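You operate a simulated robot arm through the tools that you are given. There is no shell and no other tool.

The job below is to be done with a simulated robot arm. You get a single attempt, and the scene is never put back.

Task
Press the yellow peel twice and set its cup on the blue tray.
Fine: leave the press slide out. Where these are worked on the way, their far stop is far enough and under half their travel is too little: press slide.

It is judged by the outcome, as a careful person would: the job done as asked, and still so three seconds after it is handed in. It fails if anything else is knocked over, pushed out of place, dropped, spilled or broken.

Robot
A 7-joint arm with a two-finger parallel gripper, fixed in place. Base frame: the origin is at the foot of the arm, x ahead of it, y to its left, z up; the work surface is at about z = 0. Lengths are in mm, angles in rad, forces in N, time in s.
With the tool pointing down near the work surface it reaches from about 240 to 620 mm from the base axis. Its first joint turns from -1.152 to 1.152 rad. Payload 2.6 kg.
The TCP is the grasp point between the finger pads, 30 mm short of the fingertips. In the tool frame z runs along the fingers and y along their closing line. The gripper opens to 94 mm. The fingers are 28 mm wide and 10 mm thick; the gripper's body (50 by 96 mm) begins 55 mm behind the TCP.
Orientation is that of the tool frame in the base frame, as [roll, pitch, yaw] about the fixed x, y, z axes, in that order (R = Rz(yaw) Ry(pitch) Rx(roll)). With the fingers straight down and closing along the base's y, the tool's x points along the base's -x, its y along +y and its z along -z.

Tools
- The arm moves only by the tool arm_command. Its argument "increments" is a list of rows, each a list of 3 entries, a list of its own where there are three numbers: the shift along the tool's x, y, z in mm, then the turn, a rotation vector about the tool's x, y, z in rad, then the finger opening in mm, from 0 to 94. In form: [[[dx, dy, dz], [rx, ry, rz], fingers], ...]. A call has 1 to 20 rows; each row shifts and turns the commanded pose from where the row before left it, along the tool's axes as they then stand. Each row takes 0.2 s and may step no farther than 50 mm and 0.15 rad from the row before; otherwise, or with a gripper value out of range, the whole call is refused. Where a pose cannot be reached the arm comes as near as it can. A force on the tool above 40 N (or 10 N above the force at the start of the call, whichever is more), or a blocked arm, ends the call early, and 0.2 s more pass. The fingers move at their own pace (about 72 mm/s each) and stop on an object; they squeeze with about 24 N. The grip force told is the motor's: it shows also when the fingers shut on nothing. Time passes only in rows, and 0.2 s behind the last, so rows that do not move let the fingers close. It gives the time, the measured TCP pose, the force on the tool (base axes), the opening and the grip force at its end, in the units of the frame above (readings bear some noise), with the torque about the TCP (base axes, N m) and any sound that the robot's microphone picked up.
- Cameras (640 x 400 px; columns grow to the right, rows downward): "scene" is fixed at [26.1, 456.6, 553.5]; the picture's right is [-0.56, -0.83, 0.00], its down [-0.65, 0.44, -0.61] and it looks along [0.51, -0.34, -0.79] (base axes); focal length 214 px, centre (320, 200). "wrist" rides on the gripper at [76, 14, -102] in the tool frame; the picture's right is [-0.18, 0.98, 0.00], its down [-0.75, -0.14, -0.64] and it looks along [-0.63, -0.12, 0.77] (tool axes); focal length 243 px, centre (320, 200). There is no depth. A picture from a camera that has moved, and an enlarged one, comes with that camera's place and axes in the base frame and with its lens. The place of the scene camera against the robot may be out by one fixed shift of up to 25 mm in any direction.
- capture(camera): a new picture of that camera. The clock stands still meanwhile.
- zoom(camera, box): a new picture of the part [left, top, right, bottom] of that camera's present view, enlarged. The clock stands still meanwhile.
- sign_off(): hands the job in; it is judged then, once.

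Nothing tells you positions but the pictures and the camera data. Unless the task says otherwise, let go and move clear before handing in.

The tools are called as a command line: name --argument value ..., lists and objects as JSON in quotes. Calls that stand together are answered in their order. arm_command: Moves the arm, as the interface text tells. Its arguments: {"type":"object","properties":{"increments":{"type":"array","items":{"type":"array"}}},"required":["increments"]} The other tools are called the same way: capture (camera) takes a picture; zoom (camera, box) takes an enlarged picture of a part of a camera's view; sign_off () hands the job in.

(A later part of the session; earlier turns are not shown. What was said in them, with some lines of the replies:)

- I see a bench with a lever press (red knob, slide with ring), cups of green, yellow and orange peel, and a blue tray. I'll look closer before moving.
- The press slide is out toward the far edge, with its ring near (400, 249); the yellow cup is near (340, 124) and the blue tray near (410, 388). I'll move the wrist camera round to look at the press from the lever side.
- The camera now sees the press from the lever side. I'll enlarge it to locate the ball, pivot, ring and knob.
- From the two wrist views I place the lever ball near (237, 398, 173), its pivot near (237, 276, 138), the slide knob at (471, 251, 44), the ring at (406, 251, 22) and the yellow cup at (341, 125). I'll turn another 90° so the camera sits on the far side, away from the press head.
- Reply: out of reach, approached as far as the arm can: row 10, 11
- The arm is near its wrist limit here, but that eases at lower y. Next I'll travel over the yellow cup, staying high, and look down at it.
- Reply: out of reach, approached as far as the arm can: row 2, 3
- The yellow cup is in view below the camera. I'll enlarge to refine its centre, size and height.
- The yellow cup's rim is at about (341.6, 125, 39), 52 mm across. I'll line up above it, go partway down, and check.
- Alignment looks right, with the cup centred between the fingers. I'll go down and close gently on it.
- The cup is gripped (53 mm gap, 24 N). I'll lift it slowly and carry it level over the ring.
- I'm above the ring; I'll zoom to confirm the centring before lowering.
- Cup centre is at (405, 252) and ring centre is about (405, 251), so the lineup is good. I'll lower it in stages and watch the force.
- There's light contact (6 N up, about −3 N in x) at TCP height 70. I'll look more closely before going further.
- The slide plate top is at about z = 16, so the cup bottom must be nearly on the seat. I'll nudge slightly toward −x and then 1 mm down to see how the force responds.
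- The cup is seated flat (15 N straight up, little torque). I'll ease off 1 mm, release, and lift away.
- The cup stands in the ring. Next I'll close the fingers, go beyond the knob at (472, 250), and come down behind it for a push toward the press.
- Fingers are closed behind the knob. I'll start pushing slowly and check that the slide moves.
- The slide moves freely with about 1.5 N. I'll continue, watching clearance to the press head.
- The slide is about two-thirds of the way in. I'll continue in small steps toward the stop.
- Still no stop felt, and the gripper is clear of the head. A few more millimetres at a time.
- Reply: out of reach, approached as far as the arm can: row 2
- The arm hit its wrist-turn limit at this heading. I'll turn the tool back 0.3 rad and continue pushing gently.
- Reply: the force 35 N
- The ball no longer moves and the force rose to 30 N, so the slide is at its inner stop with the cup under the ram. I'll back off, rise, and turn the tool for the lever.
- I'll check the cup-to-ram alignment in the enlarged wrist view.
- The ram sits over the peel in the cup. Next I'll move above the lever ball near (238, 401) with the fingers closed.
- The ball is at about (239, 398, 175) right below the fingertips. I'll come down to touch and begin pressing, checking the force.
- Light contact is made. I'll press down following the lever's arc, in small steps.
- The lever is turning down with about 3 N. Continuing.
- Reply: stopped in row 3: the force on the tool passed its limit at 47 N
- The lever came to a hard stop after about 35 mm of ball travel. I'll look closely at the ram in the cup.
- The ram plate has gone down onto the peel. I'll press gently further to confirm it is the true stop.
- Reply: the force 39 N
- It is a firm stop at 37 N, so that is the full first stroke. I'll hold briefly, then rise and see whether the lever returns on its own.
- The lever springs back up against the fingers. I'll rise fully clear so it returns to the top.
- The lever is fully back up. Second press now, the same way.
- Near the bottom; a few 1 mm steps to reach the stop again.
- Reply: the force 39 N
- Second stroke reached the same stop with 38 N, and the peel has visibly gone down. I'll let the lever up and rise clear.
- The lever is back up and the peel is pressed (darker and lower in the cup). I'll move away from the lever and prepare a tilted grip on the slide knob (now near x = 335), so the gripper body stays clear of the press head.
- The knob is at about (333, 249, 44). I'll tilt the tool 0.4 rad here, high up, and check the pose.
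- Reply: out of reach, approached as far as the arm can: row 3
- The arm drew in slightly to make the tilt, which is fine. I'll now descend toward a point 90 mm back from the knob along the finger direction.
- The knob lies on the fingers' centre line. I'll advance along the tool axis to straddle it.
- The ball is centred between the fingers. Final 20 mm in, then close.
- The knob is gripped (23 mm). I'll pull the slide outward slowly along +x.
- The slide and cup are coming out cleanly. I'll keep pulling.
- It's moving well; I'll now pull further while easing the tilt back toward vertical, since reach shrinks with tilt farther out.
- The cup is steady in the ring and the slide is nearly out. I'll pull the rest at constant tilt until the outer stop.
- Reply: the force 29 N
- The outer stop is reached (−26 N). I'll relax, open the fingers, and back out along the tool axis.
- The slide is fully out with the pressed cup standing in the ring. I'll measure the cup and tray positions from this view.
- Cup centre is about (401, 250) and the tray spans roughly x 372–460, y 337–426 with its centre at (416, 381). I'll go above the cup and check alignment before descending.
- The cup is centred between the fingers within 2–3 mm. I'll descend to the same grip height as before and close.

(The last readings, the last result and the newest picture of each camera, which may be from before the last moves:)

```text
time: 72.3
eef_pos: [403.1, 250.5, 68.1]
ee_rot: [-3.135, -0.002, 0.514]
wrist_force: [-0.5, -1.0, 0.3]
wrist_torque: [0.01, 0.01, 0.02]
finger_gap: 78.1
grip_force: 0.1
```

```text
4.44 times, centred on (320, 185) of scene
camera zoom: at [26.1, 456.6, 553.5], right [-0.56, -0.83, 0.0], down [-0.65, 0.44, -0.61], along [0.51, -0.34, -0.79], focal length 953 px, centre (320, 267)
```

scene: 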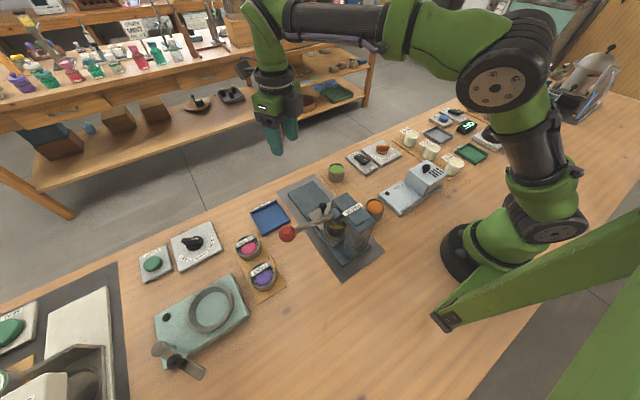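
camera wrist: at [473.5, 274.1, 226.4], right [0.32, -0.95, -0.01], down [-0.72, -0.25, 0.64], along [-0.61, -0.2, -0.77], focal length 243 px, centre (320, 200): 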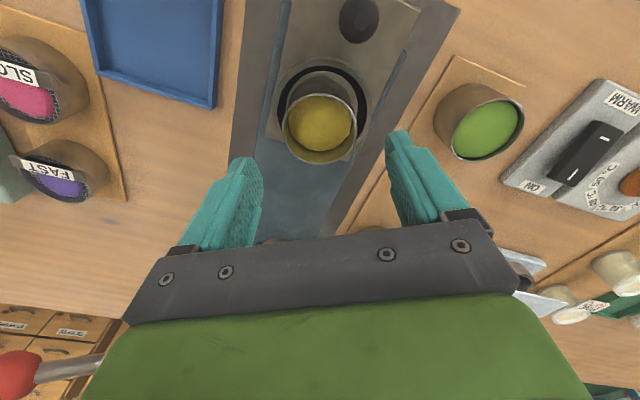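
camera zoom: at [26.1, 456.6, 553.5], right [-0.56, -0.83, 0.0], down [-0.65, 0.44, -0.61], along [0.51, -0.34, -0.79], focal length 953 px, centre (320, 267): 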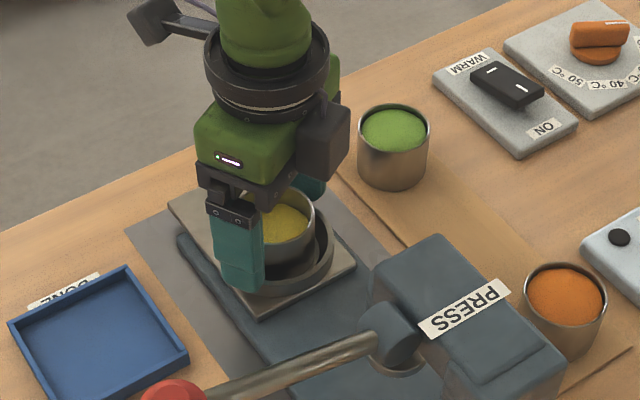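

arm_command --increments '[[[0, 0, 0], [0, 0, 0], 60], [[0, 0, 0], [0, 0, 0], 45], [[0, 0, 0], [0, 0, 0], 40], [[0, 0, 0], [0, 0, 0], 40]]'

```text
time: 73.3
eef_pos: [401.9, 252.2, 67.0]
ee_rot: [-3.137, -0.002, 0.516]
wrist_force: [0.4, 0.4, 0.7]
wrist_torque: [-0.01, 0.02, 0.02]
finger_gap: 52.5
grip_force: 24.1
```

Gripped at 52.5 mm. I'll lift slowly and carry the cup level toward the tray centre.

arm_command --increments '[[[0, 0, -8], [0, 0, 0], 40], [[0, 0, -18], [0, 0, 0], 40], [[0, 0, -22], [0, 0, 0], 40], [[0, 0, -18], [0, 0, 0], 40], [[5, -7, -6], [0, 0, 0], 40], [[10, -14, 0], [0, 0, 0], 40], [[13, -18, 0], [0, 0, 0], 40], [[14, -20, 0], [0, 0, 0], 40], [[13, -19, 0], [0, 0, 0], 40], [[11, -15.5, 0], [0, 0, 0], 40], [[7, -9, 0], [0, 0, 0], 40], [[2.8, -4, 0], [0, 0, 0], 40], [[0, 0, 0], [0, 0, 0], 40]]'

capture --camera "wrist"

zoom --camera "scene" --box '[210, 140, 370, 260]'

```text
time: 76.1
eef_pos: [417.3, 380.9, 142.0]
ee_rot: [-3.135, -0.001, 0.514]
wrist_force: [1.2, 1.0, -0.7]
wrist_torque: [-0.01, -0.01, -0.02]
finger_gap: 52.6
grip_force: 24.1
```

```text
taken
camera wrist: at [490.3, 405.2, 244.2], right [0.32, -0.95, -0.01], down [-0.72, -0.25, 0.64], along [-0.61, -0.2, -0.77], focal length 243 px, centre (320, 200)
```

wrist: 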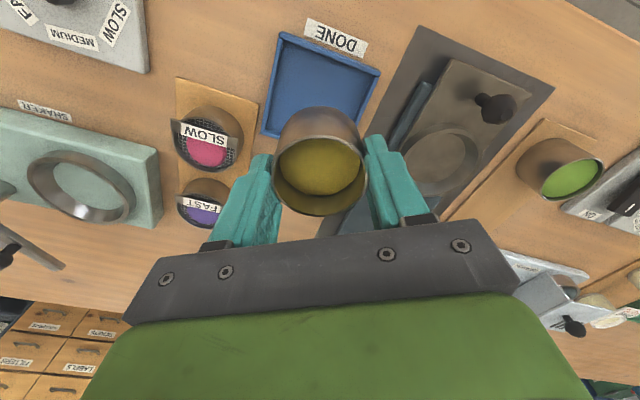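

```text
3.33 times, centred on (290, 200) of scene
camera zoom: at [26.1, 456.6, 553.5], right [-0.56, -0.83, 0.0], down [-0.65, 0.44, -0.61], along [0.51, -0.34, -0.79], focal length 715 px, centre (420, 200)
```

zoom: 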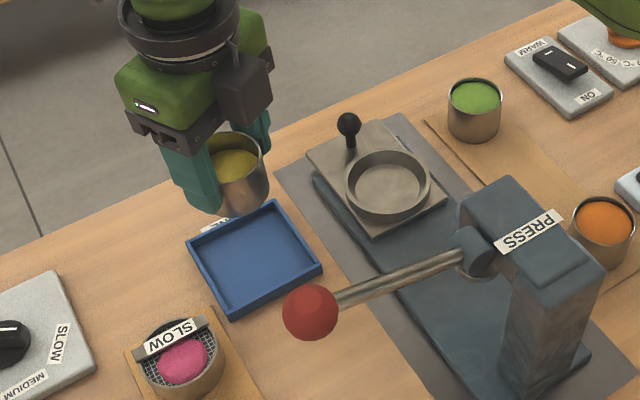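

The tray centre measures about (415, 382), right below the cup. I'll lower it in stages.

arm_command --increments '[[[-0.8, -1.5, 20], [0, 0, 0], 40], [[0, 0, 25], [0, 0, 0], 40], [[0, 0, 18], [0, 0, 0], 40], [[0, 0, 10], [0, 0, 0], 40], [[0, 0, 5], [0, 0, 0], 40], [[0, 0, 0], [0, 0, 0], 40]]'

capture --camera "wrist"

zoom --camera "scene" --box '[210, 150, 350, 260]'

```text
time: 77.5
eef_pos: [415.6, 383.3, 63.4]
ee_rot: [-3.137, -0.002, 0.517]
wrist_force: [-0.4, 0.5, -0.8]
wrist_torque: [0.01, -0.01, 0.02]
finger_gap: 52.3
grip_force: 24.0
```

```text
taken
camera wrist: at [488.5, 407.2, 165.9], right [0.32, -0.95, -0.01], down [-0.72, -0.25, 0.64], along [-0.61, -0.2, -0.77], focal length 243 px, centre (320, 200)
```

wrist: 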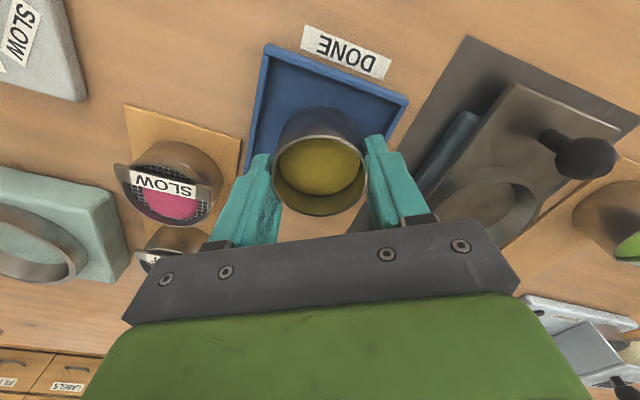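

```text
3.64 times, centred on (280, 205) of scene
camera zoom: at [26.1, 456.6, 553.5], right [-0.56, -0.83, 0.0], down [-0.65, 0.44, -0.61], along [0.51, -0.34, -0.79], focal length 780 px, centre (466, 182)
```

zoom: 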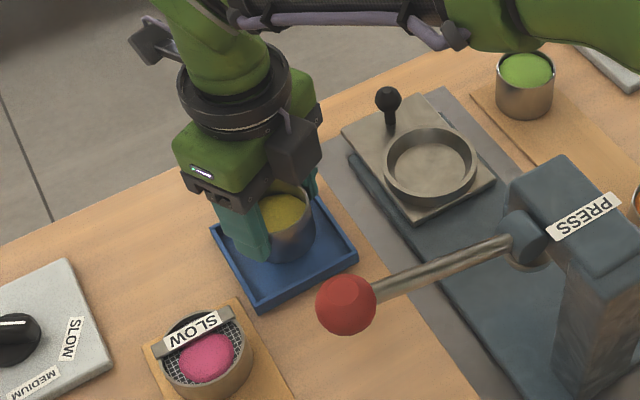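

arm_command --increments '[[[0, 0, 4], [0, 0, 0], 40], [[0, 0, 3], [0, 0, 0], 40], [[0, 0, 1], [0, 0, 0], 40], [[0, 0, 0], [0, 0, 0], 40]]'

```text
time: 78.5
eef_pos: [415.6, 382.3, 55.2]
ee_rot: [-3.138, -0.002, 0.515]
wrist_force: [0.0, 0.2, -1.6]
wrist_torque: [-0.02, -0.03, -0.06]
finger_gap: 52.6
grip_force: 23.8
```

arm_command --increments '[[[0, 0, 1], [0, 0, 0], 40], [[0, 0, 1], [0, 0, 0], 40], [[0, 0, 0], [0, 0, 0], 40]]'

```text
time: 79.3
eef_pos: [415.2, 381.5, 52.8]
ee_rot: [-3.135, -0.002, 0.514]
wrist_force: [-0.6, -0.9, -1.5]
wrist_torque: [0.02, 0.01, 0.02]
finger_gap: 52.4
grip_force: 23.9
```

arm_command --increments '[[[0, 0, 1], [0, 0, 0], 40], [[0, 0, 0.7], [0, 0, 0], 40], [[0, 0, 0], [0, 0, 0], 40]]'

```text
time: 80.1
eef_pos: [415.4, 382.8, 51.4]
ee_rot: [-3.137, -0.002, 0.515]
wrist_force: [0.1, -0.3, -0.7]
wrist_torque: [-0.01, -0.01, -0.02]
finger_gap: 52.5
grip_force: 24.2
```

arm_command --increments '[[[0, 0, 1], [0, 0, 0], 40], [[0, 0, 0.5], [0, 0, 0], 40], [[0, 0, 0], [0, 0, 0], 40]]'

zoom --camera "scene" --box '[250, 170, 320, 240]'

```text
time: 80.9
eef_pos: [416.8, 382.5, 50.5]
ee_rot: [-3.135, -0.003, 0.514]
wrist_force: [-3.3, -0.9, 9.0]
wrist_torque: [-0.27, 0.18, -0.07]
finger_gap: 52.4
grip_force: 24.3
```

```text
5.71 times, centred on (285, 205) of scene
camera zoom: at [26.0, 456.5, 553.6], right [-0.56, -0.83, 0.0], down [-0.65, 0.44, -0.61], along [0.51, -0.34, -0.79], focal length 1226 px, centre (520, 171)
```

zoom: 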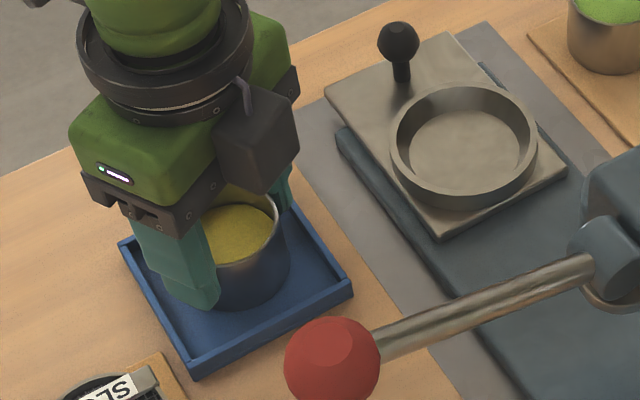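

The cup has touched down on the tray (9 N at TCP 50.5). I'll ease off slightly, open, and lift straight up.

arm_command --increments '[[[0, 0, -0.4], [0, 0, 0], 40], [[0, 0, 0], [0, 0, 0], 56], [[0, 0, 0], [0, 0, 0], 66], [[0, 0, 0], [0, 0, 0], 74], [[0, 0, 0], [0, 0, 0], 74], [[0, 0, -10], [0, 0, 0], 74], [[0, 0, -25], [0, 0, 0], 74], [[0, 0, -40], [0, 0, 0], 74], [[0, 0, -40], [0, 0, 0], 74], [[0, 0, -40], [0, 0, 0], 74], [[0, 0, 0], [0, 0, 0], 74]]'

capture --camera "wrist"

zoom --camera "scene" --box '[210, 150, 390, 270]'

capture --camera "scene"

```text
time: 83.3
eef_pos: [415.3, 381.2, 205.3]
ee_rot: [-3.136, -0.002, 0.514]
wrist_force: [-0.4, -0.5, 0.0]
wrist_torque: [-0.01, -0.01, 0.0]
finger_gap: 73.8
grip_force: 0.1
```

```text
taken
camera wrist: at [488.8, 405.9, 308.1], right [0.32, -0.95, -0.01], down [-0.73, -0.25, 0.64], along [-0.61, -0.2, -0.77], focal length 243 px, centre (320, 200)
```

wrist: 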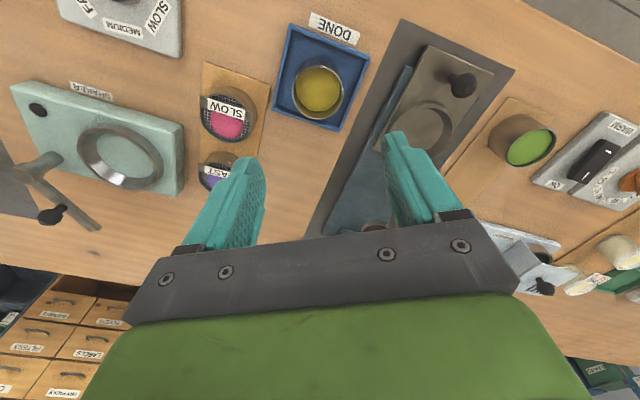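

```text
3.33 times, centred on (300, 210) of scene
camera zoom: at [26.1, 456.6, 553.5], right [-0.56, -0.83, 0.0], down [-0.65, 0.44, -0.61], along [0.51, -0.34, -0.79], focal length 715 px, centre (387, 167)
```

zoom: 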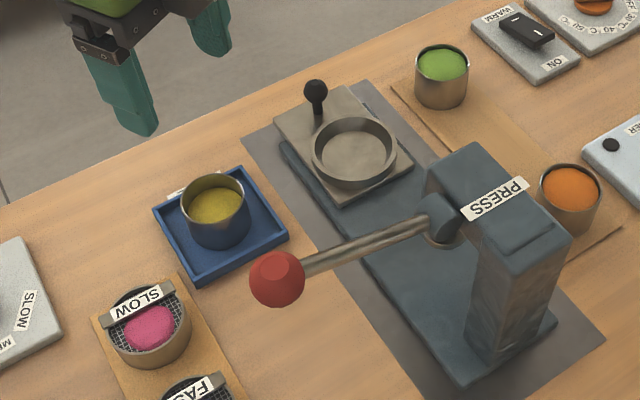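

```text
taken
```

scene: 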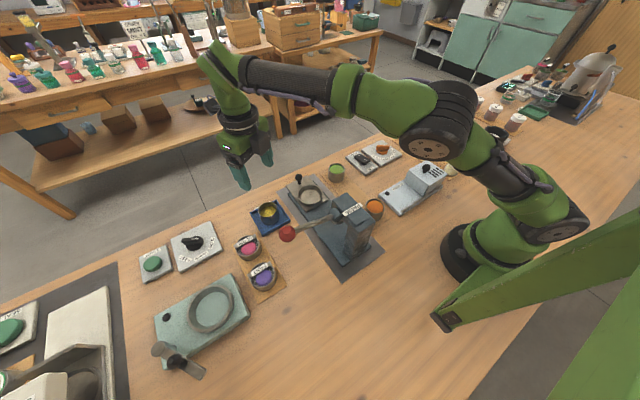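

The cup of twice-pressed yellow peel stands upright in the blue tray. The slide is out, the lever is up, nothing else has been disturbed, and the arm is clear, so I'm handing in.

sign_off

```text
The job is handed in.
```

The yellow peel has been pressed twice, and its cup is standing upright near the middle of the blue tray. I've handed the job in; no result has come back yet.

- **Presses:** both lever strokes went down to the firm stop at about 37 N, and the lever sprang fully back up after each. The peel looked darker and lower in the cup after the second.
- **Slide:** it went to its inner stop for the pressing. I then pulled it back to its outer stop and left it out.
- **Surroundings:** in the last pictures nothing else on the bench looked moved or spilled. The gripper is open and clear, above the tray.
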